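You operate a simulated robot arm through the tools that you are given. There is no shell and no other tool. Be economical: measure what you need, move in short steps, check, and stop when the job is done.

The job below is to be done with a simulated two-armed robot. You get a single attempt, and the scene is never put back.

Task
Gauge the gap at ring bolt 3, push in the matching shim and pre-tighten the bolt to 60 Nm.
Fine: draw the gauge back and put the driver in its holster.
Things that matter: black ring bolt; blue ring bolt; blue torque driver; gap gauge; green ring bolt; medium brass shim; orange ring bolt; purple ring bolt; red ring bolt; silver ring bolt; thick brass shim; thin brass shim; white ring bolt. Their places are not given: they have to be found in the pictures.

It is judged by the outcome, as a careful person would: the job done as asked, and still so three seconds after it is handed in. It fails if anything else is knocked over, pushed out of place, dropped, spilled or broken.

Robot
Two 7-joint arms with fingered hands on one trunk that stands fixed in place. Base frame: the origin is at the foot of the trunk, x ahead of it, y to its left, z up; the work surface is at about z = 0.88. Units: m, rad, N and s.
The left shoulder is at [0.027, 0.125, 1.332], the right one opposite. With the tool pointing down near the work surface each hand reaches from about 0.1 to 0.78 m from the base axis, measured 20 degrees to its own side. Payload 3.6 kg a hand.
The TCP of each hand is the grasp point between the finger pads, 0.034 m short of the fingertips. In the tool frame z runs along the fingers and y along their closing line. The gripper opens to 0.116 m. The gripper's body begins 0.04 m behind the TCP. The gripper is a hand of 5 fingers: y runs from the thumb to the fingers, the wrist lies at [-0.016, -0.16, -0.164] in the tool frame.
Orientation is told as [roll, pitch, yaw] about the base's x, y, z axes, in that order, counted from this pose: with the fingers straight down and the wrist toward the robot, the tool's x, y and z point along [0, 1, 0], [1, 0, 0] and [0, 0, -1] of the base frame.

Tools
- The arms move only by the tool apply_moves. It takes "left_series", "right_series" or both (then of equal length, played together; a hand with none holds still); each is a list of rows, each a list of 6 numbers: the shift along the tool's x, y, z in m, then the turn, a rotation vector about the tool's x, y, z in rad. In form: [[tx, ty, tz, ax, ay, az], ...]. A call has 1 to 12 rows; each row is the pose to reach, as a shift and turn from the pose commanded when the call began, along the tool's axes at that moment. Rows are played at 5 a second. More than 0.05 m and 0.15 rad between two rows, and nothing of the call is played. Where a pose cannot be reached the arm comes as near as it can. A force on the tool above 90 N (or 10 N above the force at the start of the call, whichever is more), or a blocked arm, ends the call early, and 0.2 s more pass. In this call time passes only in rows, and 0.2 s behind the last. The reply holds the time, the measured pose of the TCP, the force on the tool along the base axes, the opening and the grip force, in the units named above and with some noise, with the torque about the TCP (base axes, N m) and any sound that the robot's microphone picked up.
- Cameras (640 x 400 px; columns grow to the right, rows downward): "scene" is now at [0.1017, 0.0369, 1.51]; the picture's right is [0.41, -0.91, 0.00], its down [-0.49, -0.22, -0.85] and it looks along [0.77, 0.34, -0.53] (base axes); focal length 288 px, centre (320, 200). "left" rides on the left gripper at [-0.069, -0.134, -0.11] in its tool frame; the picture's right is [-0.77, -0.19, 0.61], its down [0.59, -0.58, 0.57] and it looks along [0.25, 0.79, 0.55] (tool axes); focal length 256 px, centre (320, 200). "right" rides on the right gripper at [0.069, -0.134, -0.11] in its tool frame; the picture's right is [-0.77, 0.19, -0.61], its down [-0.59, -0.58, 0.57] and it looks along [-0.25, 0.80, 0.55] (tool axes); focal length 256 px, centre (320, 200).
- capture(camera): a new picture of that camera. No time passes.
- slide_trunk(by): slides the trunk up (or, below 0, down) by that many m; the arms and the scene camera ride with it, the base frame stays. It gives what a move gives, with no picture.
- set_fingers(index, middle, ring, little, thumb_bend, thumb_turn, hand): sets how far each is bent, from 0 (flat) to 1 (curled in); at 0.3 the hand is open as for a grip, at 0.7 the pads meet at the TCP. One left out holds its place. A second passes; each finger stops where it meets its share of the squeeze, and holds until it gets a number again. It is the only way to open and close the hand. It gives what a move gives, with no picture; readings hold the bend of each and the force on index, middle, ring, little, thumb and palm. thumb_turn goes from beside the hand (0) to across from the fingers (1), as for a grip.
- pan_tilt(pan, tilt): turns the head with the scene camera to pan (to the left, within 1.501 rad either way) and tilt (down, from -0.506 to 1.204), counted from straight ahead of the robot. It gives what a move gives.
- probe_pixels(camera, pixels): for up to 12 pixels [column, row] of the newest picture of that camera ("zoom" is the newest enlarged one), the place [x, y, z] in the base frame of the surface seen there, good to about 0.002 m. No time passes.
- enlarge(camera, box): a new picture of the part [left, top, right, bottom] of that camera's present view, enlarged. No time passes.
- sign_off(): hands the job in; it is judged then, once.

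Work in short steps. Measure before you move; look again where a grasp or a placing could have gone wrong, and mend it. You have 80 turns and 48 pictures in all, those below and enlarged ones among them. Open the grippers and draw the arms clear of the work before you hand the job in, unless the task says otherwise; then end with one line.

The tools are called after ">>>" by a JSON object that holds its "fn" and its "kwargs". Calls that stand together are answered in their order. apply_moves: Moves the arms, as the interface text tells. Its arguments: {"type":"object","properties":{"left_series":{"type":"array"},"right_series":{"type":"array"}},"required":[]} The other tools are called the same way: slide_trunk (by) slides the trunk up or down; set_fingers (index, middle, ring, little, thumb_bend, thumb_turn, hand) moves the fingers one by one; pan_tilt (pan, tilt) turns the head that bears the scene camera; capture (camera) takes a picture; probe_pixels (camera, pixels) gives the place of the surface under pixels of a picture; enlarge (camera, box) takes an enlarged picture of a part of a camera's view; sign_off () hands the job in.

At the start:

```text
t: 0.0
left_ee_pos: [0.3084, 0.4557, 1.3332]
left_tool_rot: [0.002, -0.001, 0.003]
left_wrist_force: [0.3, 0.2, 0.1]
left_ft_torque: [0.0, 0.0, 0.01]
left_opening: 0.1159
left_grip_force: 0.1
left_shape: jaw
left_bend: [0.3, 0.3, 0.3, 0.3, 0.3, 0.97]
left_finger forces: [0.0, 0.0, 0.0, 0.0, 0.1, 0.0]
right_ee_pos: [0.5979, 0.0342, 1.3119]
right_tool_rot: [0.002, 0.001, 0.001]
right_wrist_force: [-0.6, -0.1, 0.1]
right_ft_torque: [-0.02, -0.04, -0.02]
right_opening: 0.1159
right_grip_force: 0.1
right_shape: jaw
right_bend: [0.3, 0.3, 0.3, 0.3, 0.3, 0.97]
right_finger forces: [0.1, 0.0, 0.1, 0.0, 0.0, 0.0]
trunk travel left (down, up): [-0.525, 0.237]
head pan, tilt: [0.419, 0.564]
```

scene: 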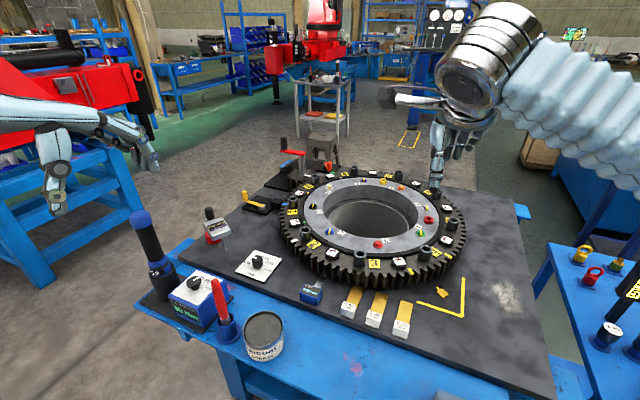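
right: 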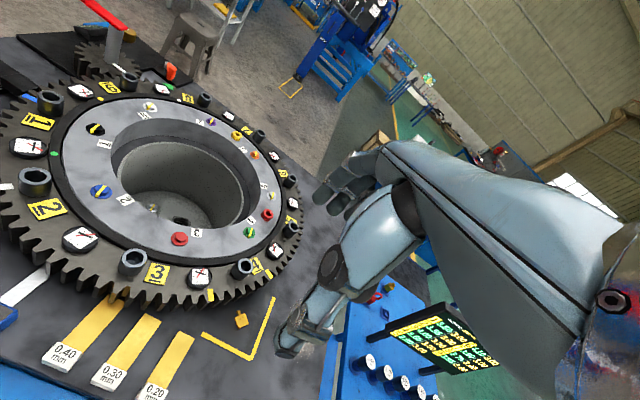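
left: 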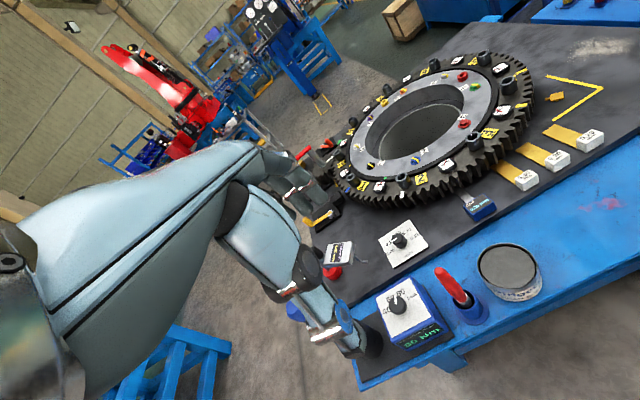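

The scene shows a gear ring with numbered bolts, three shims at the near edge (350-400, 300-330), a blue driver at (150,250) and several control boxes. I enlarge the parts to read labels.

>>> {"fn": "enlarge", "kwargs": {"camera": "scene", "box": [120, 190, 300, 370]}}

>>> {"fn": "enlarge", "kwargs": {"camera": "scene", "box": [270, 160, 480, 345]}}

>>> {"fn": "enlarge", "kwargs": {"camera": "right", "box": [0, 160, 320, 400]}}

```text
2.22 times, centred on (210, 280) of scene
```

zoom: 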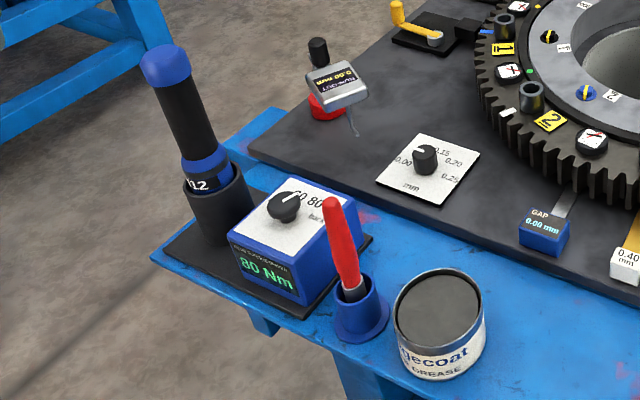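

```text
2.16 times, centred on (375, 252) of scene
```

zoom: 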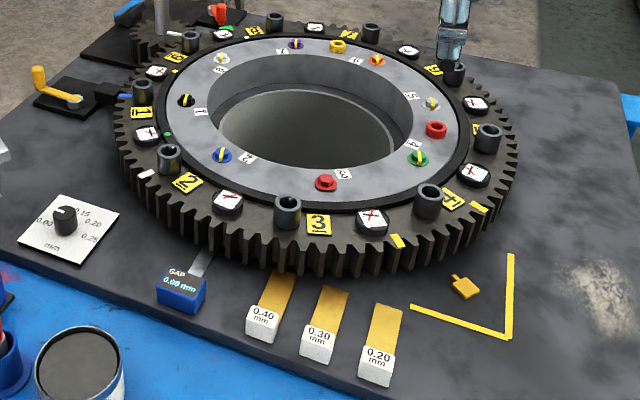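

```text
1.67 times, centred on (160, 280) of right
```

zoom: 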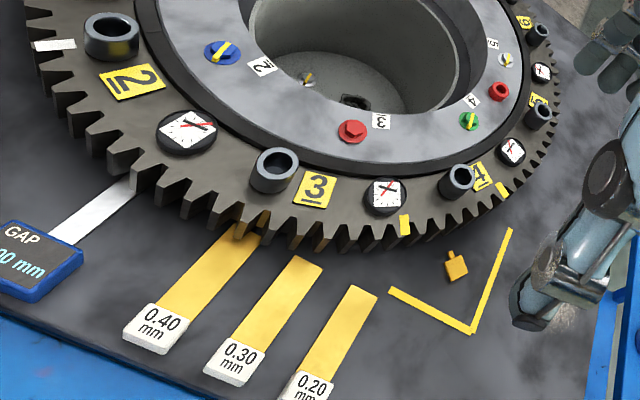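

I need positions first. In the scene picture: bolt 3 (378,244), shims' handles, gap gauge (311,292), driver (150,245), torque box knob (196,283), dial (257,262).

>>> {"fn": "probe_pixels", "kwargs": {"camera": "scene", "pixels": [[378, 243], [310, 288], [355, 308], [374, 318], [401, 327], [140, 218], [158, 268], [199, 282], [257, 261], [423, 219], [364, 258], [222, 330]]}}

>>> {"fn": "probe_pixels", "kwargs": {"camera": "right", "pixels": [[179, 238], [132, 262], [158, 272], [197, 232], [200, 280], [62, 358], [110, 375], [157, 392], [100, 192], [267, 214], [250, 232], [240, 318]]}}

>>> {"fn": "enlarge", "kwargs": {"camera": "scene", "box": [320, 165, 450, 260]}}

>>> {"fn": "enlarge", "kwargs": {"camera": "scene", "box": [160, 240, 290, 340]}}

```text
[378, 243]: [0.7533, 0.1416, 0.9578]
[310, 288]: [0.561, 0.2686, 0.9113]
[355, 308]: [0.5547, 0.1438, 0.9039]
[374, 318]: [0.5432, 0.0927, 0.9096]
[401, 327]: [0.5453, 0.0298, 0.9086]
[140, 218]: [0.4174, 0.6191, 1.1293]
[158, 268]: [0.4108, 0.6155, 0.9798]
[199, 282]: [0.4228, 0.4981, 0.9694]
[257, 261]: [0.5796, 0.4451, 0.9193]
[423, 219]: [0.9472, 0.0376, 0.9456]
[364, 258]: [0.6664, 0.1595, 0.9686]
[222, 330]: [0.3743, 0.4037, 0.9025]
```

```text
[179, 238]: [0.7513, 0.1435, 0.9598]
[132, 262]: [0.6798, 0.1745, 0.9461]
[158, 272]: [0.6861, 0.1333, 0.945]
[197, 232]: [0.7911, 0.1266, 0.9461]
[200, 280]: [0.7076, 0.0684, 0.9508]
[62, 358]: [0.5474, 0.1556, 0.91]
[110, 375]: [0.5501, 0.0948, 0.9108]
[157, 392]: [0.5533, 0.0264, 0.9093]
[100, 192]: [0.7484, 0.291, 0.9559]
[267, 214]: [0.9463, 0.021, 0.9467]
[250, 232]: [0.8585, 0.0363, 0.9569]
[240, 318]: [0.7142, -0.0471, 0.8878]
```

```text
4.21 times, centred on (385, 212) of scene
```

zoom: 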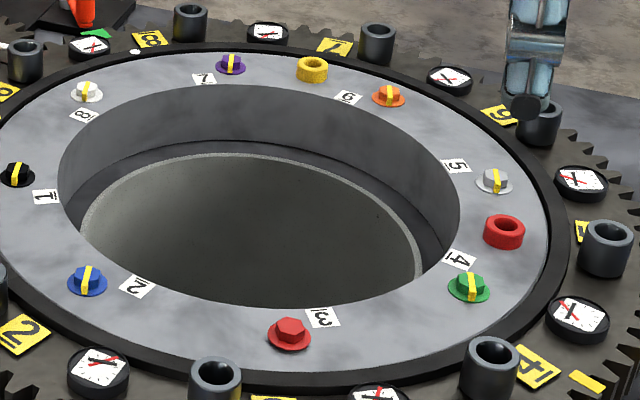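

```text
4.00 times, centred on (225, 290) of scene
```

zoom: 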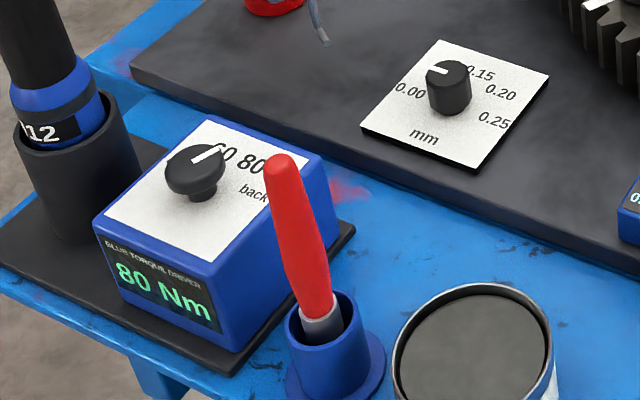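

The unpainted red bolt beside tag 3 is the target; the torque box reads 80 Nm, knob positions 60/80/back. I look closer at the ring's near edge for the gap, and at the gap gauge and the silver display at (215,228).

>>> {"fn": "enlarge", "kwargs": {"camera": "scene", "box": [290, 235, 430, 345]}}

>>> {"fn": "enlarge", "kwargs": {"camera": "scene", "box": [190, 140, 320, 250]}}

>>> {"fn": "enlarge", "kwargs": {"camera": "right", "box": [100, 210, 220, 310]}}

```text
3.64 times, centred on (360, 290) of scene
```

zoom: 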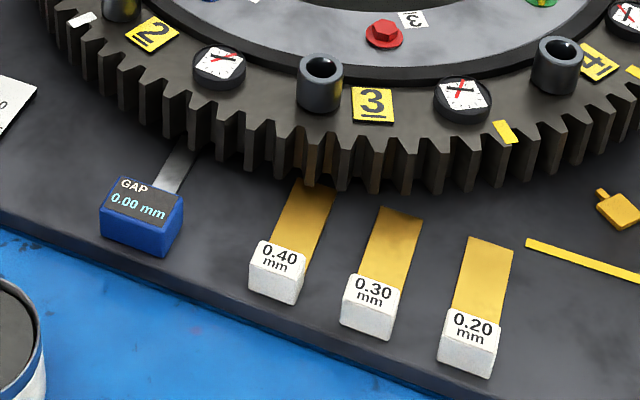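

```text
3.64 times, centred on (255, 195) of scene
```

zoom: 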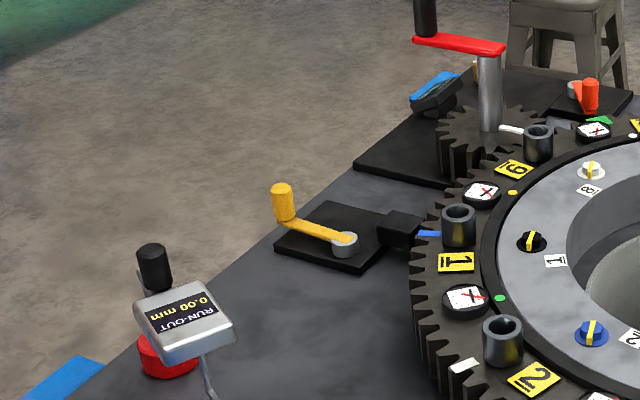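

```text
4.00 times, centred on (160, 260) of right
```

zoom: 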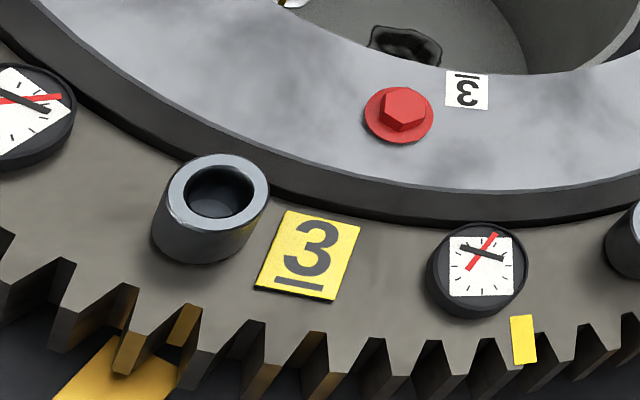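

I need a low view of the ring's front edge to find where the gap is. I lower the right hand at the front right with its camera tilted up.

>>> {"fn": "apply_moves", "kwargs": {"right_series": [[-0.014, -0.015, 0.036, -0.05, 0, -0.037], [-0.028, -0.03, 0.073, -0.1, 0, -0.075], [-0.043, -0.044, 0.11, -0.15, 0, -0.11], [-0.057, -0.059, 0.146, -0.2, 0, -0.15], [-0.071, -0.074, 0.182, -0.25, 0, -0.187], [-0.085, -0.089, 0.219, -0.3, 0, -0.225], [-0.1, -0.103, 0.255, -0.35, 0, -0.262], [-0.114, -0.118, 0.292, -0.4, 0, -0.3]]}}

>>> {"fn": "capture", "kwargs": {"camera": "right"}}

```text
t: 1.8
left_ee_pos: [0.3071, 0.4562, 1.3336]
left_tool_rot: [0.002, 0.001, 0.002]
left_wrist_force: [-0.4, -0.5, 0.2]
left_ft_torque: [-0.01, 0.01, 0.0]
left_opening: 0.1158
left_grip_force: 0.1
left_shape: jaw
left_bend: [0.3, 0.3, 0.3, 0.3, 0.3, 0.97]
left_finger forces: [0.0, 0.0, 0.0, 0.0, 0.0, 0.1]
right_ee_pos: [0.4773, -0.0822, 1.0199]
right_tool_rot: [-0.066, -0.394, 0.321]
right_wrist_force: [-0.1, -0.1, -0.5]
right_ft_torque: [0.02, -0.02, 0.03]
right_opening: 0.116
right_grip_force: 0.1
right_shape: jaw
right_bend: [0.3, 0.3, 0.3, 0.3, 0.3, 0.97]
right_finger forces: [0.1, 0.0, 0.1, 0.0, 0.1, 0.0]
trunk travel left (down, up): [-0.525, 0.237]
head pan, tilt: [0.419, 0.564]
```

```text
36 pictures are left
```

right: 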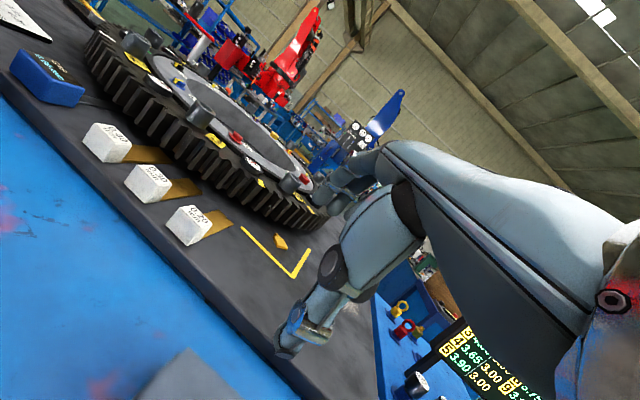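

>>> {"fn": "enlarge", "kwargs": {"camera": "right", "box": [70, 50, 250, 210]}}

>>> {"fn": "enlarge", "kwargs": {"camera": "scene", "box": [300, 230, 420, 310]}}

```text
2.50 times, centred on (160, 130) of right
```

zoom: 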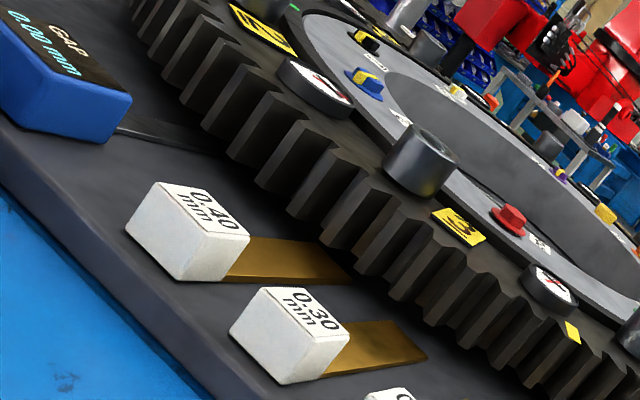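

```text
5.00 times, centred on (360, 270) of scene
```

zoom: 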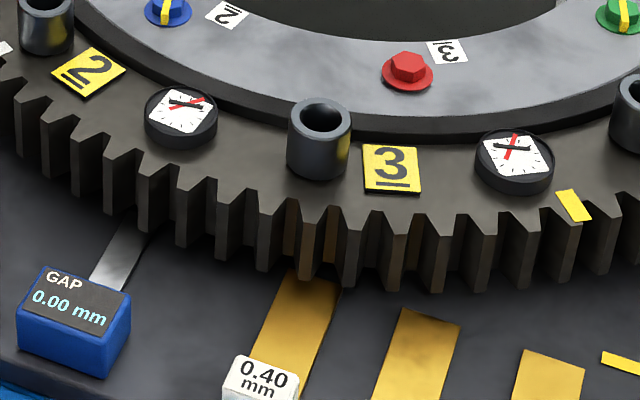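

I probe the shim blades, the gauge blade, plate and tooth bottoms in the zoomed picture.

>>> {"fn": "probe_pixels", "kwargs": {"camera": "zoom", "pixels": [[140, 225], [100, 278], [60, 240], [265, 262], [440, 284], [310, 278], [400, 316], [460, 328], [375, 398], [525, 355], [275, 345], [337, 290]]}}

>>> {"fn": "probe_pixels", "kwargs": {"camera": "scene", "pixels": [[297, 292], [304, 300], [325, 298], [341, 311], [352, 317], [365, 326], [378, 333], [392, 332], [408, 338], [401, 305], [383, 290], [440, 330]]}}

```text
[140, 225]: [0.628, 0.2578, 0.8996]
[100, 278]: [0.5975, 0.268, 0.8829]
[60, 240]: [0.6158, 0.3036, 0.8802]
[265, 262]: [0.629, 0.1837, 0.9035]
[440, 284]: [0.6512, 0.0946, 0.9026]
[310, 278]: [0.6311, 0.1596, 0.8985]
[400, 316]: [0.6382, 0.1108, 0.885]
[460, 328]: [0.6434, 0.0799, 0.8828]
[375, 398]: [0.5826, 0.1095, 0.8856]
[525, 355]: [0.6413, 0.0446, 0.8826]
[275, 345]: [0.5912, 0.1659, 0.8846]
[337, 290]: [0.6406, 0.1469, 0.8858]
```

```text
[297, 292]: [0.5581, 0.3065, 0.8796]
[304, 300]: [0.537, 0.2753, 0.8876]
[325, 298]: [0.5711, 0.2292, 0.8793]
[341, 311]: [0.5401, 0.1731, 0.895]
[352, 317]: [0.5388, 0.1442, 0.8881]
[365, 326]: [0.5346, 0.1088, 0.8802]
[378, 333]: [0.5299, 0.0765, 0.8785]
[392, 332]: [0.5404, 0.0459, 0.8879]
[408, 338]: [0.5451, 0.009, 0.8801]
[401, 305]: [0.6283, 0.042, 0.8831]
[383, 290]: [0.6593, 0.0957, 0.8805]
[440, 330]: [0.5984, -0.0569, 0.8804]
```

The shim blades and gauge lie at z 0.885 while the tooth bottoms are at about 0.90, so the gap lies under the ring. I take a lower look with the right camera.

>>> {"fn": "apply_moves", "kwargs": {"right_series": [[-0.024, 0.01, 0.029, 0, 0.032, -0.077], [-0.049, 0.019, 0.058, 0, 0.064, -0.153], [-0.073, 0.029, 0.088, 0, 0.096, -0.23]]}}

>>> {"fn": "capture", "kwargs": {"camera": "right"}}

```text
t: 2.6
left_ee_pos: [0.3094, 0.4557, 1.3314]
left_tool_rot: [0.002, 0.001, 0.005]
left_wrist_force: [0.0, 0.3, -0.2]
left_ft_torque: [0.0, 0.08, -0.04]
left_opening: 0.116
left_grip_force: 0.0
left_shape: jaw
left_bend: [0.3, 0.3, 0.3, 0.3, 0.3, 0.97]
left_finger forces: [0.0, 0.0, 0.1, 0.1, 0.0, 0.0]
right_ee_pos: [0.5618, -0.1362, 0.9512]
right_tool_rot: [-0.058, -0.38, 0.565]
right_wrist_force: [1.1, -2.1, -0.6]
right_ft_torque: [0.05, 0.0, 0.01]
right_opening: 0.1156
right_grip_force: 0.0
right_shape: jaw
right_bend: [0.3, 0.3, 0.3, 0.3, 0.3, 0.97]
right_finger forces: [0.1, 0.0, 0.0, 0.1, 0.0, 0.1]
trunk travel left (down, up): [-0.525, 0.237]
head pan, tilt: [0.419, 0.564]
```

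```text
33 pictures are left
```

right: 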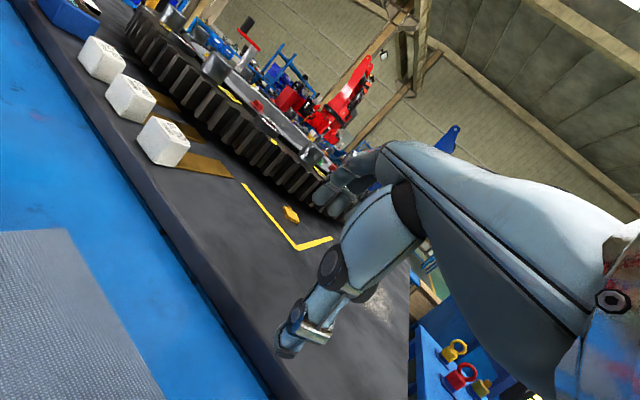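

>>> {"fn": "enlarge", "kwargs": {"camera": "right", "box": [120, 40, 300, 200]}}

>>> {"fn": "probe_pixels", "kwargs": {"camera": "right", "pixels": [[210, 144], [215, 149], [220, 154], [195, 125], [200, 133], [230, 164], [240, 163], [170, 105], [185, 112], [232, 155]]}}

```text
2.50 times, centred on (210, 120) of right
```

zoom: 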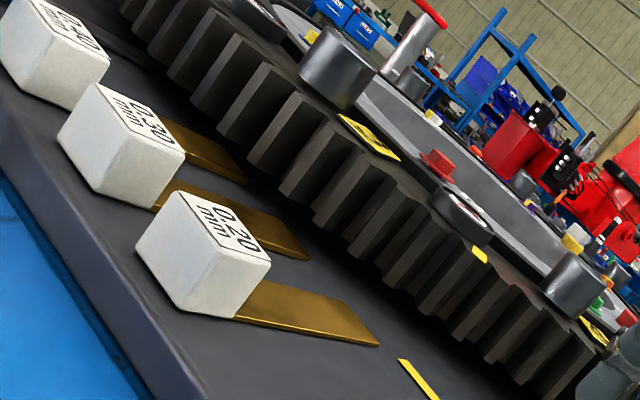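

```text
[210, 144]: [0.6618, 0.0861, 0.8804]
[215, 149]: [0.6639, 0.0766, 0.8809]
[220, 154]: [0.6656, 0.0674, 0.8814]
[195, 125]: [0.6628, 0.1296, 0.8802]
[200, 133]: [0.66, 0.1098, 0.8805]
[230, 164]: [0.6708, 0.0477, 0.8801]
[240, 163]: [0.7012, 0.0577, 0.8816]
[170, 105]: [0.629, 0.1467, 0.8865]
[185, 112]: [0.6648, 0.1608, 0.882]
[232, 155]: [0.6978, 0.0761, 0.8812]
```

The underside of the ring is open (table visible at (0.70,0.058,0.881) under the teeth), so blades slide under it toward the bolt. Now exact geometry of the gauge and shims from a tight zoom.

>>> {"fn": "enlarge", "kwargs": {"camera": "scene", "box": [288, 264, 348, 304]}}

```text
10.00 times, centred on (318, 284) of scene
```

zoom: 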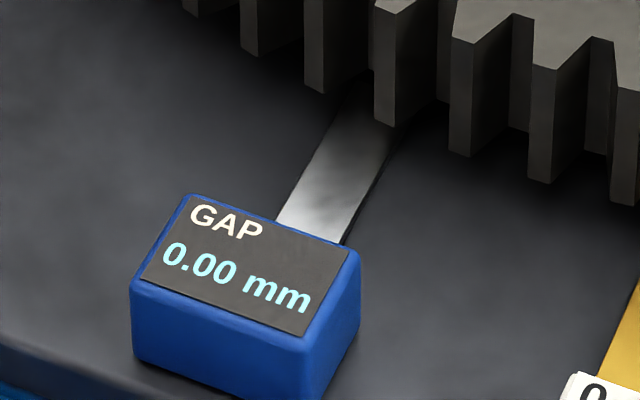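

>>> {"fn": "probe_pixels", "kwargs": {"camera": "zoom", "pixels": [[188, 202], [352, 256], [142, 285], [303, 345], [140, 355], [283, 218], [345, 237], [345, 100], [370, 135], [395, 140], [315, 160], [355, 90]]}}

>>> {"fn": "probe_pixels", "kwargs": {"camera": "right", "pixels": [[145, 131], [180, 149], [174, 164], [205, 161], [235, 176], [110, 90], [152, 105], [140, 121], [155, 123], [105, 53], [122, 68], [100, 78]]}}

```text
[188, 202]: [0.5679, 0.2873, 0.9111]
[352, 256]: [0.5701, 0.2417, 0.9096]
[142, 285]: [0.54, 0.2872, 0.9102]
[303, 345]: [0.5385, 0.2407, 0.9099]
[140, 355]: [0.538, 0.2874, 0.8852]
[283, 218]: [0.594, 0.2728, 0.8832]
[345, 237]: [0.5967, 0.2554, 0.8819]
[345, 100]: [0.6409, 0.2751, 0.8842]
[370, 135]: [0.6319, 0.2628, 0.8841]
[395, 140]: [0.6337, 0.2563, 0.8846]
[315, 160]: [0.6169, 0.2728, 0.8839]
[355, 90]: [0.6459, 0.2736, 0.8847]
```

```text
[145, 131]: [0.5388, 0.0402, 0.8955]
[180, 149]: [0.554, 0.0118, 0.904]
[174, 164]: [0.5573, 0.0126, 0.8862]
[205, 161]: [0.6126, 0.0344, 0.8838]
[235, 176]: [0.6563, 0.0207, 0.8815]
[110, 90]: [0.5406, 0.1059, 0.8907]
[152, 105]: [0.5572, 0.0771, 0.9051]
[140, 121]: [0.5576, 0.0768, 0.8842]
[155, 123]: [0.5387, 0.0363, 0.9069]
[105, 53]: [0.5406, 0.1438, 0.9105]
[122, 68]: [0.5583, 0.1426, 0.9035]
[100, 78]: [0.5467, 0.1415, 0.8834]
```

The gauge block spans x 0.538–0.570, y 0.240–0.288, z 0.88–0.911 with its blade along +x; shims lie the same way at y 0.157 / 0.092 / 0.027. I bring the right hand above the gauge, fingers straight down.

>>> {"fn": "apply_moves", "kwargs": {"right_series": [[-0.0027, 0.0186, -0.0463, 0, 0, 0], [-0.0054, 0.0371, -0.0927, 0, 0, 0], [0.033, 0.058, -0.088, 0.043, -0.006, 0.061], [0.072, 0.079, -0.083, 0.086, -0.011, 0.122], [0.111, 0.1, -0.078, 0.129, -0.017, 0.183], [0.15, 0.121, -0.073, 0.172, -0.022, 0.244], [0.189, 0.142, -0.068, 0.215, -0.028, 0.305], [0.228, 0.163, -0.063, 0.257, -0.033, 0.366], [0.267, 0.184, -0.058, 0.3, -0.039, 0.427], [0.306, 0.205, -0.053, 0.343, -0.045, 0.488], [0.3445, 0.226, -0.0473, 0.386, -0.05, 0.549]]}}

>>> {"fn": "set_fingers", "kwargs": {"hand": "right", "index": 0.45, "middle": 0.45, "ring": 0.45, "little": 0.45, "thumb_bend": 0.45}}

>>> {"fn": "capture", "kwargs": {"camera": "scene"}}

```text
t: 5.0
left_ee_pos: [0.3068, 0.4663, 1.3307]
left_tool_rot: [-0.007, 0.001, 0.005]
left_wrist_force: [0.4, -0.3, 0.2]
left_ft_torque: [-0.01, 0.02, 0.0]
left_opening: 0.1159
left_grip_force: 0.0
left_shape: jaw
left_bend: [0.3, 0.3, 0.3, 0.3, 0.3, 0.97]
left_finger forces: [0.0, 0.0, 0.0, 0.0, 0.0, 0.0]
right_ee_pos: [0.5516, 0.2527, 1.057]
right_tool_rot: [-0.025, -0.001, -0.027]
right_wrist_force: [-0.1, 0.1, 0.7]
right_ft_torque: [-0.02, -0.03, -0.03]
right_opening: 0.1156
right_grip_force: 0.2
right_shape: jaw
right_bend: [0.3, 0.3, 0.3, 0.3, 0.3, 0.97]
right_finger forces: [0.0, 0.0, 0.0, 0.1, 0.0, 0.0]
trunk travel left (down, up): [-0.525, 0.237]
head pan, tilt: [0.419, 0.564]
```

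```text
t: 6.0
left_ee_pos: [0.3078, 0.4598, 1.3328]
left_tool_rot: [0.0, 0.001, 0.003]
left_wrist_force: [0.1, -0.2, -0.2]
left_ft_torque: [0.01, 0.0, 0.0]
left_opening: 0.1158
left_grip_force: 0.0
left_shape: jaw
left_bend: [0.3, 0.3, 0.3, 0.3, 0.3, 0.97]
left_finger forces: [0.1, 0.1, 0.0, 0.1, 0.1, 0.0]
right_ee_pos: [0.5522, 0.2485, 1.058]
right_tool_rot: [-0.019, -0.005, -0.022]
right_wrist_force: [0.5, 1.2, 0.7]
right_ft_torque: [-0.01, 0.0, 0.0]
right_opening: 0.0746
right_grip_force: 0.0
right_shape: fingers
right_bend: [0.45, 0.45, 0.45, 0.45, 0.45, 0.97]
right_finger forces: [0.0, 0.0, 0.0, 0.0, 0.1, 0.0]
trunk travel left (down, up): [-0.525, 0.237]
head pan, tilt: [0.419, 0.564]
```

```text
30 pictures are left
```

scene: 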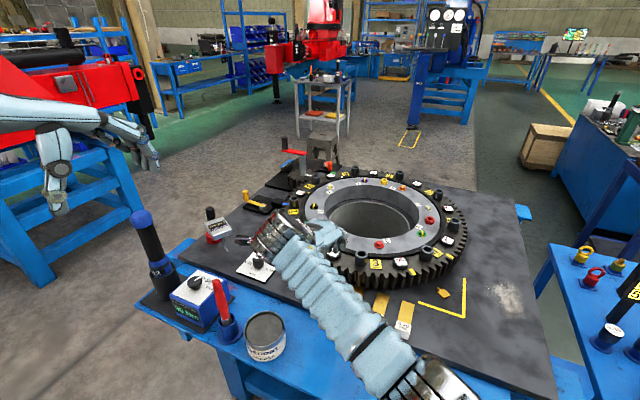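

The right hand is above the gauge but about 15 mm short in y (0.2485 vs 0.264). I shift and lower it halfway, and check in the hand camera.

>>> {"fn": "apply_moves", "kwargs": {"right_series": [[0.008, 0.001, 0.03, 0, 0, 0], [0.0155, 0.002, 0.07, 0.005, -0.019, -0.022]]}}

>>> {"fn": "capture", "kwargs": {"camera": "right"}}

>>> {"fn": "capture", "kwargs": {"camera": "left"}}

```text
t: 6.6
left_ee_pos: [0.3076, 0.46, 1.3322]
left_tool_rot: [-0.001, 0.001, 0.004]
left_wrist_force: [0.4, -0.1, 1.0]
left_ft_torque: [0.02, -0.05, 0.01]
left_opening: 0.1158
left_grip_force: 0.0
left_shape: jaw
left_bend: [0.3, 0.3, 0.3, 0.3, 0.3, 0.97]
left_finger forces: [0.0, 0.0, 0.0, 0.1, 0.0, 0.0]
right_ee_pos: [0.5529, 0.2731, 0.9927]
right_tool_rot: [-0.022, 0.005, 0.004]
right_wrist_force: [-0.5, 0.7, -0.7]
right_ft_torque: [-0.03, -0.01, -0.01]
right_opening: 0.0745
right_grip_force: 0.0
right_shape: fingers
right_bend: [0.45, 0.45, 0.45, 0.45, 0.45, 0.97]
right_finger forces: [0.0, 0.0, 0.1, 0.0, 0.0, 0.0]
trunk travel left (down, up): [-0.525, 0.237]
head pan, tilt: [0.419, 0.564]
```

```text
29 pictures are left
```

right: 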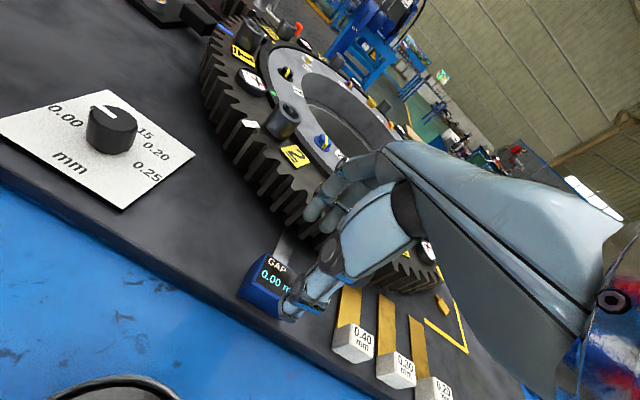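

```text
28 pictures are left
```

left: 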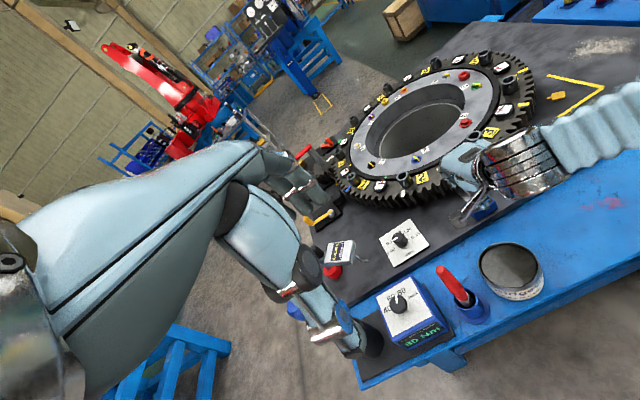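

Zooming where the thumb hangs over the gauge (290,285) in the hand camera.

>>> {"fn": "enlarge", "kwargs": {"camera": "right", "box": [220, 160, 360, 330]}}

>>> {"fn": "probe_pixels", "kwargs": {"camera": "right", "pixels": [[288, 313], [330, 265], [330, 205], [320, 210], [345, 205], [306, 215], [312, 272], [265, 300]]}}

```text
2.35 times, centred on (290, 245) of right
```

zoom: 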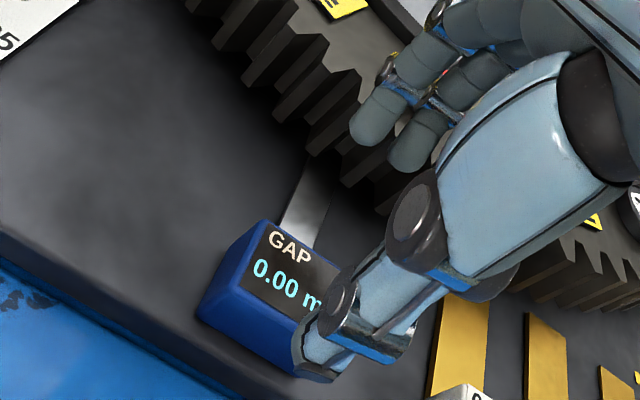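

```text
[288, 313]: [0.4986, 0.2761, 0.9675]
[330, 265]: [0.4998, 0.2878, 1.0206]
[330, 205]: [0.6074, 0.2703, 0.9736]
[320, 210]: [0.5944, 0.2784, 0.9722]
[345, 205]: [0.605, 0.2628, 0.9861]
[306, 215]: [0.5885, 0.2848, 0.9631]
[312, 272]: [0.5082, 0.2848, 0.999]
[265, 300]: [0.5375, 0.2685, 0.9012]
```

Thumb is behind (x≈0.505) and the fingers ahead (x≈0.59) of the block, slightly left. I descend so the tips end about 10 mm over the table, and close.

>>> {"fn": "apply_moves", "kwargs": {"right_series": [[-0.004, 0.001, 0.022, 0, 0, 0], [-0.006, 0.002, 0.044, 0, 0, 0], [-0.006, 0.002, 0.066, 0, 0, 0]]}}

>>> {"fn": "set_fingers", "kwargs": {"hand": "right", "index": 0.7, "middle": 0.7, "ring": 0.7, "little": 0.45, "thumb_bend": 0.7}}

>>> {"fn": "enlarge", "kwargs": {"camera": "right", "box": [220, 160, 360, 330]}}

```text
t: 7.4
left_ee_pos: [0.3083, 0.4574, 1.3335]
left_tool_rot: [-0.002, -0.002, 0.002]
left_wrist_force: [0.8, 0.3, 0.7]
left_ft_torque: [0.01, -0.02, 0.0]
left_opening: 0.1157
left_grip_force: 0.1
left_shape: jaw
left_bend: [0.3, 0.3, 0.3, 0.3, 0.3, 0.97]
left_finger forces: [0.0, 0.1, 0.1, 0.0, 0.0, 0.0]
right_ee_pos: [0.5512, 0.2541, 0.9476]
right_tool_rot: [-0.023, 0.002, 0.005]
right_wrist_force: [-1.2, -0.3, 0.1]
right_ft_torque: [0.02, 0.0, 0.03]
right_opening: 0.0747
right_grip_force: 0.1
right_shape: fingers
right_bend: [0.45, 0.45, 0.45, 0.45, 0.45, 0.97]
right_finger forces: [0.2, 0.0, 0.0, 0.0, 0.0, 0.0]
right hand out of reach, approached as far as the arm can: row 1, 2, 3
trunk travel left (down, up): [-0.525, 0.237]
head pan, tilt: [0.419, 0.564]
```

```text
t: 8.4
left_ee_pos: [0.3116, 0.4577, 1.3331]
left_tool_rot: [0.0, 0.003, 0.0]
left_wrist_force: [0.5, 0.4, 0.0]
left_ft_torque: [0.0, -0.02, 0.03]
left_opening: 0.116
left_grip_force: 0.2
left_shape: jaw
left_bend: [0.3, 0.3, 0.3, 0.3, 0.3, 0.97]
left_finger forces: [0.1, 0.0, 0.0, 0.1, 0.1, 0.0]
right_ee_pos: [0.5543, 0.2532, 0.9465]
right_tool_rot: [-0.025, 0.002, 0.005]
right_wrist_force: [24.0, -0.8, 0.4]
right_ft_torque: [-0.11, -0.92, -0.08]
right_opening: 0.0156
right_grip_force: 13.1
right_shape: fingers
right_bend: [0.63, 0.6, 0.7, 0.45, 0.7, 0.97]
right_finger forces: [12.0, 14.3, 0.0, 0.0, 0.1, 0.0]
trunk travel left (down, up): [-0.525, 0.237]
head pan, tilt: [0.419, 0.564]
```

```text
2.35 times, centred on (290, 245) of right
```

zoom: 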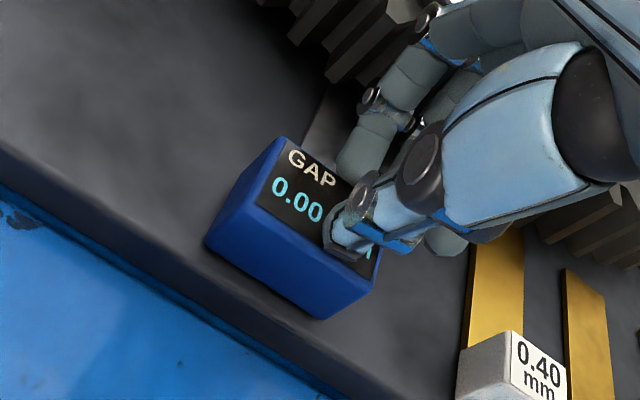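

The right hand ran out of reach and the thumb is over the block. I release, lift and withdraw it to its own side; the left hand is better placed for the gauge.

>>> {"fn": "set_fingers", "kwargs": {"hand": "right", "index": 0.45, "middle": 0.45, "ring": 0.45, "little": 0.45, "thumb_bend": 0.45}}

>>> {"fn": "apply_moves", "kwargs": {"right_series": [[0, 0, -0.045, 0, 0, 0], [0, 0, -0.09, 0, 0, 0], [0, 0, -0.135, 0, 0, 0], [-0.045, -0.01, -0.15, 0, 0, 0], [-0.09, -0.02, -0.16, 0, 0, 0], [-0.135, -0.03, -0.17, 0, 0, 0], [-0.18, -0.04, -0.18, 0, 0, 0], [-0.225, -0.05, -0.19, 0, 0, 0], [-0.27, -0.06, -0.2, 0, 0, 0], [-0.315, -0.07, -0.2, 0, 0, 0], [-0.36, -0.08, -0.2, 0, 0, 0], [-0.4, -0.09, -0.2, 0, 0, 0]]}}

>>> {"fn": "capture", "kwargs": {"camera": "scene"}}

```text
t: 9.4
left_ee_pos: [0.3077, 0.4574, 1.334]
left_tool_rot: [-0.001, 0.001, 0.001]
left_wrist_force: [0.4, -0.8, -0.3]
left_ft_torque: [-0.01, -0.02, 0.04]
left_opening: 0.1157
left_grip_force: 0.0
left_shape: jaw
left_bend: [0.3, 0.3, 0.3, 0.3, 0.3, 0.97]
left_finger forces: [0.1, 0.0, 0.0, 0.1, 0.0, 0.1]
right_ee_pos: [0.5494, 0.2534, 0.9452]
right_tool_rot: [-0.028, 0.004, 0.007]
right_wrist_force: [0.1, 0.6, -0.8]
right_ft_torque: [-0.05, 0.03, -0.04]
right_opening: 0.0737
right_grip_force: 0.1
right_shape: fingers
right_bend: [0.45, 0.45, 0.45, 0.45, 0.45, 0.97]
right_finger forces: [0.0, 0.0, 0.0, 0.0, 0.0, 0.0]
trunk travel left (down, up): [-0.525, 0.237]
head pan, tilt: [0.419, 0.564]
```

```text
t: 12.0
left_ee_pos: [0.3071, 0.4555, 1.3328]
left_tool_rot: [0.003, 0.001, 0.004]
left_wrist_force: [0.0, 0.5, 0.8]
left_ft_torque: [0.04, -0.01, 0.04]
left_opening: 0.1159
left_grip_force: 0.1
left_shape: jaw
left_bend: [0.3, 0.3, 0.3, 0.3, 0.3, 0.97]
left_finger forces: [0.1, 0.0, 0.0, 0.1, 0.0, 0.1]
right_ee_pos: [0.46, -0.1367, 1.1556]
right_tool_rot: [-0.019, 0.006, 0.021]
right_wrist_force: [0.0, -0.8, 0.1]
right_ft_torque: [0.04, 0.0, 0.0]
right_opening: 0.0737
right_grip_force: 0.1
right_shape: fingers
right_bend: [0.45, 0.45, 0.45, 0.45, 0.45, 0.97]
right_finger forces: [0.0, 0.0, 0.1, 0.0, 0.0, 0.1]
trunk travel left (down, up): [-0.525, 0.237]
head pan, tilt: [0.419, 0.564]
```

```text
25 pictures are left
```

scene: 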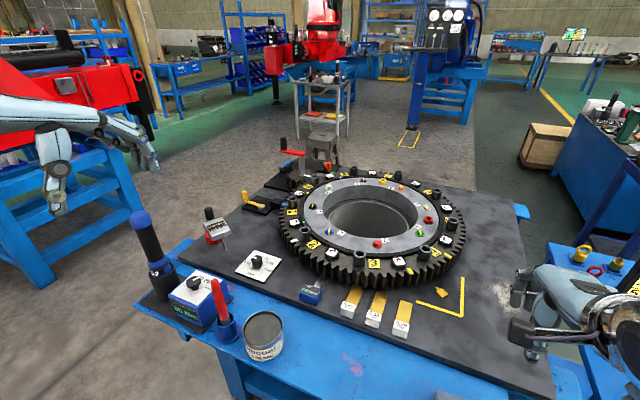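

The work is undisturbed in the picture; I re-probe the gauge block corners for drift.

>>> {"fn": "probe_pixels", "kwargs": {"camera": "scene", "pixels": [[307, 284], [321, 289], [303, 291], [318, 297], [327, 275], [312, 290]]}}

>>> {"fn": "apply_moves", "kwargs": {"left_series": [[-0.02, 0.024, 0.03, 0, 0, 0], [-0.04, 0.048, 0.06, 0, 0, 0], [-0.06, 0.072, 0.09, 0, 0, 0], [-0.08, 0.096, 0.12, 0, 0, 0], [-0.1, 0.12, 0.15, 0, 0, 0], [-0.12, 0.144, 0.18, 0, 0, 0], [-0.14, 0.168, 0.21, 0, 0, 0], [-0.16, 0.192, 0.24, 0, 0, 0], [-0.175, 0.216, 0.265, 0, 0, 0], [-0.192, 0.24, 0.29, 0, 0, 0]]}}

>>> {"fn": "set_fingers", "kwargs": {"hand": "left", "index": 0.45, "middle": 0.45, "ring": 0.45, "little": 0.45, "thumb_bend": 0.45}}

>>> {"fn": "capture", "kwargs": {"camera": "left"}}

```text
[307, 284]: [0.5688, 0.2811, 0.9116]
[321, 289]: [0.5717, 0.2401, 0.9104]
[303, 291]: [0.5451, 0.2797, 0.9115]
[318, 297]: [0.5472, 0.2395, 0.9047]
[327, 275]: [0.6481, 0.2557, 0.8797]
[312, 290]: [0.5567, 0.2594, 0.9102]
```

```text
t: 14.2
left_ee_pos: [0.5479, 0.2642, 1.0453]
left_tool_rot: [0.001, -0.002, 0.002]
left_wrist_force: [0.5, 0.0, -0.9]
left_ft_torque: [0.01, 0.0, 0.03]
left_opening: 0.1158
left_grip_force: 0.1
left_shape: jaw
left_bend: [0.3, 0.3, 0.3, 0.3, 0.3, 0.97]
left_finger forces: [0.0, 0.1, 0.0, 0.0, 0.1, 0.0]
right_ee_pos: [0.4615, -0.1366, 1.1569]
right_tool_rot: [-0.02, 0.007, 0.021]
right_wrist_force: [-0.4, -0.3, 0.1]
right_ft_torque: [0.02, -0.01, 0.02]
right_opening: 0.0739
right_grip_force: 0.2
right_shape: fingers
right_bend: [0.45, 0.45, 0.45, 0.45, 0.45, 0.97]
right_finger forces: [0.1, 0.0, 0.0, 0.0, 0.0, 0.0]
trunk travel left (down, up): [-0.525, 0.237]
head pan, tilt: [0.419, 0.564]
```

```text
t: 15.2
left_ee_pos: [0.5464, 0.2651, 1.0439]
left_tool_rot: [0.002, -0.001, 0.001]
left_wrist_force: [-0.4, 0.2, -0.3]
left_ft_torque: [-0.02, 0.02, -0.01]
left_opening: 0.0743
left_grip_force: 0.1
left_shape: fingers
left_bend: [0.45, 0.45, 0.45, 0.45, 0.45, 0.97]
left_finger forces: [0.1, 0.0, 0.1, 0.0, 0.0, 0.0]
right_ee_pos: [0.4595, -0.1355, 1.1562]
right_tool_rot: [-0.021, 0.007, 0.021]
right_wrist_force: [-0.1, -0.1, 0.1]
right_ft_torque: [0.01, 0.04, -0.02]
right_opening: 0.0739
right_grip_force: 0.1
right_shape: fingers
right_bend: [0.45, 0.45, 0.45, 0.45, 0.45, 0.97]
right_finger forces: [0.0, 0.0, 0.1, 0.0, 0.1, 0.0]
trunk travel left (down, up): [-0.525, 0.237]
head pan, tilt: [0.419, 0.564]
```

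```text
24 pictures are left
```

left: 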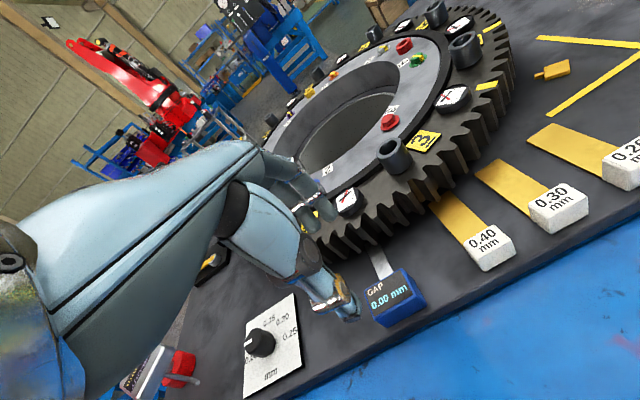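

The left hand tracks accurately and its camera sees the display (390,293). I descend straight onto the gauge block and grip it.

>>> {"fn": "apply_moves", "kwargs": {"left_series": [[-0.001, 0.004, 0.04, 0, 0, 0], [-0.002, 0.0075, 0.08, 0, 0, 0], [-0.002, 0.0075, 0.105, 0, 0, 0], [-0.002, 0.0075, 0.118, 0, 0, 0]]}}

>>> {"fn": "set_fingers", "kwargs": {"hand": "left", "index": 0.7, "middle": 0.7, "ring": 0.7, "little": 0.45, "thumb_bend": 0.7}}

>>> {"fn": "capture", "kwargs": {"camera": "left"}}

```text
t: 16.2
left_ee_pos: [0.5564, 0.2625, 0.9255]
left_tool_rot: [0.002, 0.0, 0.004]
left_wrist_force: [0.0, 0.0, 0.5]
left_ft_torque: [0.0, -0.03, -0.01]
left_opening: 0.0742
left_grip_force: 0.0
left_shape: fingers
left_bend: [0.45, 0.45, 0.45, 0.45, 0.45, 0.97]
left_finger forces: [0.1, 0.0, 0.1, 0.0, 0.0, 0.0]
right_ee_pos: [0.4606, -0.1351, 1.1555]
right_tool_rot: [-0.018, 0.006, 0.022]
right_wrist_force: [-0.3, -0.2, -0.6]
right_ft_torque: [0.02, -0.02, -0.01]
right_opening: 0.074
right_grip_force: 0.0
right_shape: fingers
right_bend: [0.45, 0.45, 0.45, 0.45, 0.45, 0.97]
right_finger forces: [0.0, 0.1, 0.0, 0.0, 0.0, 0.0]
trunk travel left (down, up): [-0.525, 0.237]
head pan, tilt: [0.419, 0.564]
```

```text
t: 17.2
left_ee_pos: [0.5575, 0.2642, 0.9248]
left_tool_rot: [0.004, 0.001, 0.001]
left_wrist_force: [11.1, 1.9, -2.1]
left_ft_torque: [-0.01, -0.11, -0.43]
left_opening: 0.0319
left_grip_force: 28.4
left_shape: fingers
left_bend: [0.62, 0.62, 0.62, 0.45, 0.62, 0.97]
left_finger forces: [11.5, 11.8, 11.1, 0.0, 22.9, 0.1]
right_ee_pos: [0.4609, -0.1348, 1.1558]
right_tool_rot: [-0.021, 0.01, 0.02]
right_wrist_force: [-0.4, 0.7, 0.2]
right_ft_torque: [0.02, -0.01, 0.0]
right_opening: 0.0738
right_grip_force: 0.1
right_shape: fingers
right_bend: [0.45, 0.45, 0.45, 0.45, 0.45, 0.97]
right_finger forces: [0.0, 0.1, 0.0, 0.0, 0.0, 0.1]
trunk travel left (down, up): [-0.525, 0.237]
head pan, tilt: [0.419, 0.564]
```

```text
23 pictures are left
```

left: 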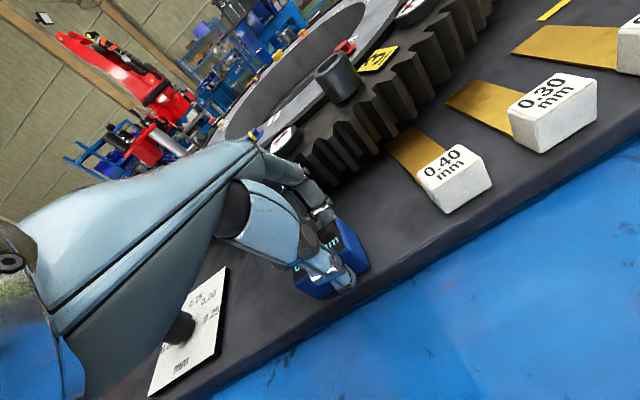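

Firm grip on the block (opening 0.032). I draw it back clear of the teeth, lift it, move to y≈0.136 (bolt 3) and tilt the nose down 0.35 rad so it passes over the shim blocks.

>>> {"fn": "apply_moves", "kwargs": {"left_series": [[0, -0.02, -0.001, 0, 0, 0], [0, -0.04, -0.003, 0, 0, 0], [0, -0.045, -0.045, 0, 0, 0], [0, -0.045, -0.085, 0.1, 0, 0], [-0.04, -0.045, -0.085, 0.2, 0, 0], [-0.085, -0.045, -0.085, 0.3, 0, 0], [-0.128, -0.045, -0.085, 0.35, 0, 0]]}}

>>> {"fn": "capture", "kwargs": {"camera": "left"}}

>>> {"fn": "capture", "kwargs": {"camera": "right"}}

```text
t: 18.1
left_ee_pos: [0.5771, 0.3114, 0.9636]
left_tool_rot: [0.062, 0.036, 0.119]
left_wrist_force: [2.9, 1.2, 1.9]
left_ft_torque: [-0.08, 0.23, -0.01]
left_opening: 0.0029
left_grip_force: 0.1
left_shape: fingers
left_bend: [0.7, 0.7, 0.7, 0.45, 0.7, 0.97]
left_finger forces: [0.0, 0.0, 0.0, 0.0, 0.1, 0.1]
right_ee_pos: [0.5599, -0.1548, 1.0606]
right_tool_rot: [-0.034, 0.248, -0.125]
right_wrist_force: [0.1, -2.5, -2.5]
right_ft_torque: [0.18, 0.04, -0.04]
right_opening: 0.0744
right_grip_force: 0.1
right_shape: fingers
right_bend: [0.45, 0.45, 0.45, 0.45, 0.45, 0.97]
right_finger forces: [0.1, 0.0, 0.0, 0.0, 0.0, 0.1]
trunk travel left (down, up): [-0.525, 0.237]
head pan, tilt: [0.419, 0.564]
stopped in row 4 (right hand): the arm was blocked; the commanded pose is now the measured one
```

```text
22 pictures are left
```

left: 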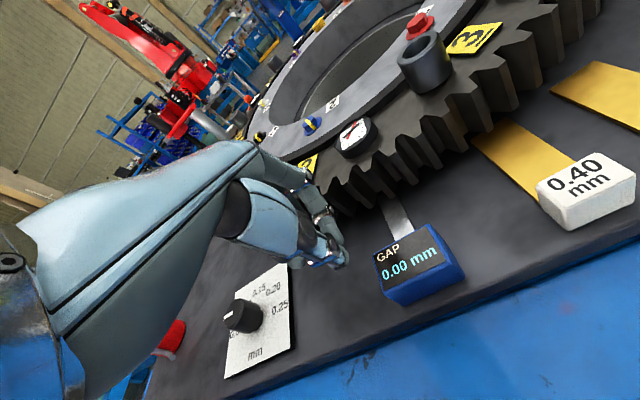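

```text
21 pictures are left
```

right: 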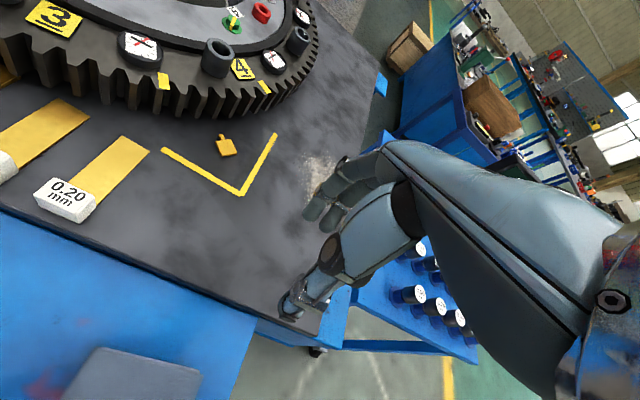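

The arms met (right blocked) and the gauge slipped out of the grip; it is still by the ring. I look with the scene camera at how both arms stand.

>>> {"fn": "capture", "kwargs": {"camera": "scene"}}

```text
20 pictures are left
```

scene: 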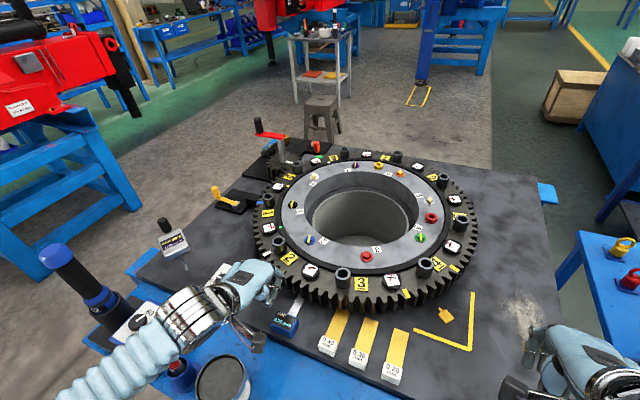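

The whole view has tipped: the trunk itself was swung (right hand pitched 0.25, yaw −0.125). I let a little time pass holding both hands to see whether it settles back.

>>> {"fn": "apply_moves", "kwargs": {"left_series": [[0, 0, -0.02, 0, 0, 0], [0, 0, -0.04, 0, 0, 0]], "right_series": [[0, 0, 0, 0, 0, 0], [0, 0, 0, 0, 0, 0]]}}

```text
t: 18.4
left_ee_pos: [0.5599, 0.3472, 1.0596]
left_tool_rot: [0.076, -0.242, 0.173]
left_wrist_force: [0.7, 2.1, 0.4]
left_ft_torque: [-0.09, 0.02, -0.09]
left_opening: 0.0029
left_grip_force: 0.1
left_shape: fingers
left_bend: [0.7, 0.7, 0.7, 0.45, 0.7, 0.97]
left_finger forces: [0.0, 0.0, 0.1, 0.0, 0.0, 0.0]
right_ee_pos: [0.4897, -0.1723, 1.0231]
right_tool_rot: [-0.137, 0.345, -0.338]
right_wrist_force: [0.3, -1.5, -0.4]
right_ft_torque: [0.07, 0.02, 0.0]
right_opening: 0.0741
right_grip_force: 0.1
right_shape: fingers
right_bend: [0.45, 0.45, 0.45, 0.45, 0.45, 0.97]
right_finger forces: [0.0, 0.1, 0.0, 0.0, 0.0, 0.1]
trunk travel left (down, up): [-0.525, 0.237]
head pan, tilt: [0.419, 0.564]
stopped in row 1 (left hand): the arm was blocked; the commanded pose is now the measured one
```

The trunk is still swinging; both hands are clear of things. I keep holding with empty shifts until it settles.

>>> {"fn": "apply_moves", "kwargs": {"left_series": [[0, 0, 0, 0, 0, 0], [0, 0, 0, 0, 0, 0], [0, 0, 0, 0, 0, 0], [0, 0, 0, 0, 0, 0]]}}

>>> {"fn": "apply_moves", "kwargs": {"left_series": [[0, 0, 0, 0, 0, 0], [0, 0, 0, 0, 0, 0], [0, 0, 0, 0, 0, 0], [0, 0, 0, 0, 0, 0]]}}

>>> {"fn": "capture", "kwargs": {"camera": "scene"}}

```text
t: 18.7
left_ee_pos: [0.436, 0.3542, 1.1479]
left_tool_rot: [0.046, -0.495, 0.201]
left_wrist_force: [1.8, -2.6, 1.4]
left_ft_torque: [0.12, 0.2, 0.2]
left_opening: 0.0024
left_grip_force: 0.1
left_shape: fingers
left_bend: [0.7, 0.7, 0.7, 0.45, 0.7, 0.97]
left_finger forces: [0.0, 0.1, 0.0, 0.0, 0.1, 0.0]
right_ee_pos: [0.3594, -0.2701, 1.0382]
right_tool_rot: [-0.573, 0.225, -0.404]
right_wrist_force: [-30.4, 47.9, -29.5]
right_ft_torque: [-3.2, -1.12, 0.48]
right_opening: 0.0741
right_grip_force: 0.1
right_shape: fingers
right_bend: [0.45, 0.45, 0.45, 0.45, 0.45, 0.97]
right_finger forces: [0.0, 0.0, 0.1, 0.1, 0.0, 0.0]
trunk travel left (down, up): [-0.525, 0.237]
head pan, tilt: [0.419, 0.564]
stopped in row 1 (left hand): the arm was blocked; the commanded pose is now the measured one
```

```text
t: 19.1
left_ee_pos: [0.2494, 0.4685, 1.1369]
left_tool_rot: [0.471, -0.41, 0.241]
left_wrist_force: [12.8, 33.9, 18.5]
left_ft_torque: [-2.95, 2.09, -2.0]
left_opening: 0.0027
left_grip_force: 0.1
left_shape: fingers
left_bend: [0.7, 0.7, 0.7, 0.45, 0.7, 0.98]
left_finger forces: [0.1, 0.0, 0.0, 0.1, 0.0, 0.0]
right_ee_pos: [0.2419, -0.402, 1.1238]
right_tool_rot: [-1.168, -0.001, -0.439]
right_wrist_force: [1.9, -6.9, -3.8]
right_ft_torque: [0.06, 0.14, -0.34]
right_opening: 0.0742
right_grip_force: 0.0
right_shape: fingers
right_bend: [0.45, 0.45, 0.45, 0.45, 0.45, 0.97]
right_finger forces: [0.1, 0.0, 0.1, 0.0, 0.0, 0.0]
trunk travel left (down, up): [-0.525, 0.237]
head pan, tilt: [0.419, 0.564]
stopped in row 1 (left hand): the arm was blocked; the commanded pose is now the measured one
```

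```text
19 pictures are left
```

scene: 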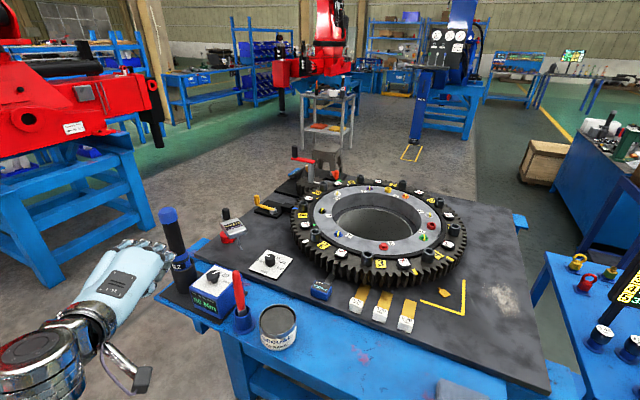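

The work pieces still stand (driver upright at (170,230), gauge at (321,290)). I let one second pass with a finger command, which cannot abort, so that the swing dies down.

>>> {"fn": "set_fingers", "kwargs": {"hand": "left", "index": 0.5, "middle": 0.5, "ring": 0.5, "thumb_bend": 0.5}}

>>> {"fn": "set_fingers", "kwargs": {"hand": "right", "index": 0.45}}

>>> {"fn": "capture", "kwargs": {"camera": "scene"}}

```text
t: 19.4
left_ee_pos: [0.3489, 0.3821, 1.0196]
left_tool_rot: [0.399, -0.171, 0.098]
left_wrist_force: [-4.6, 1.8, -3.5]
left_ft_torque: [0.01, -0.39, -0.14]
left_opening: 0.0592
left_grip_force: 0.1
left_shape: fingers
left_bend: [0.5, 0.5, 0.5, 0.45, 0.5, 0.97]
left_finger forces: [0.1, 0.1, 0.0, 0.0, 0.0, 0.0]
right_ee_pos: [0.3057, -0.4517, 1.1267]
right_tool_rot: [-1.307, 0.006, -0.547]
right_wrist_force: [-1.0, 1.5, -1.1]
right_ft_torque: [-0.08, -0.01, 0.05]
right_opening: 0.0737
right_grip_force: 0.0
right_shape: fingers
right_bend: [0.45, 0.45, 0.45, 0.45, 0.45, 0.97]
right_finger forces: [0.0, 0.0, 0.1, 0.0, 0.0, 0.0]
trunk travel left (down, up): [-0.525, 0.237]
head pan, tilt: [0.419, 0.564]
stopped (left hand): the arm was blocked; the commanded pose is now the measured one
```

```text
t: 19.7
left_ee_pos: [0.4301, 0.3717, 1.0321]
left_tool_rot: [0.392, -0.212, 0.081]
left_wrist_force: [-2.1, 0.4, 1.7]
left_ft_torque: [-0.03, -0.12, -0.08]
left_opening: 0.0589
left_grip_force: 0.0
left_shape: fingers
left_bend: [0.5, 0.5, 0.5, 0.45, 0.5, 0.97]
left_finger forces: [0.0, 0.1, 0.0, 0.0, 0.0, 0.0]
right_ee_pos: [0.3852, -0.4499, 1.116]
right_tool_rot: [-1.339, 0.037, -0.516]
right_wrist_force: [-5.6, 5.1, -0.1]
right_ft_torque: [-0.22, -0.27, 0.64]
right_opening: 0.0741
right_grip_force: 0.1
right_shape: fingers
right_bend: [0.45, 0.45, 0.45, 0.45, 0.45, 0.97]
right_finger forces: [0.1, 0.0, 0.0, 0.0, 0.1, 0.0]
trunk travel left (down, up): [-0.525, 0.237]
head pan, tilt: [0.419, 0.564]
stopped (left hand): the arm was blocked; the commanded pose is now the measured one
```

```text
18 pictures are left
```

scene: 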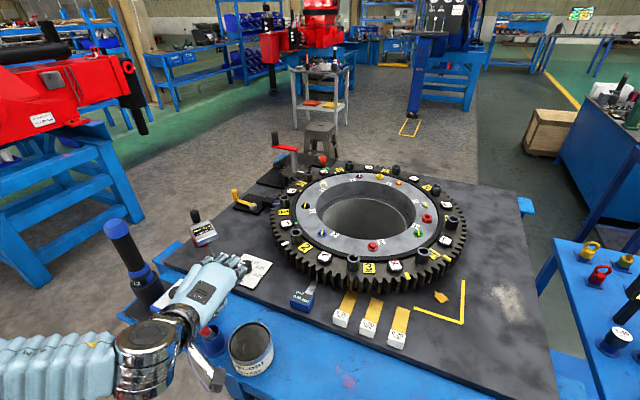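

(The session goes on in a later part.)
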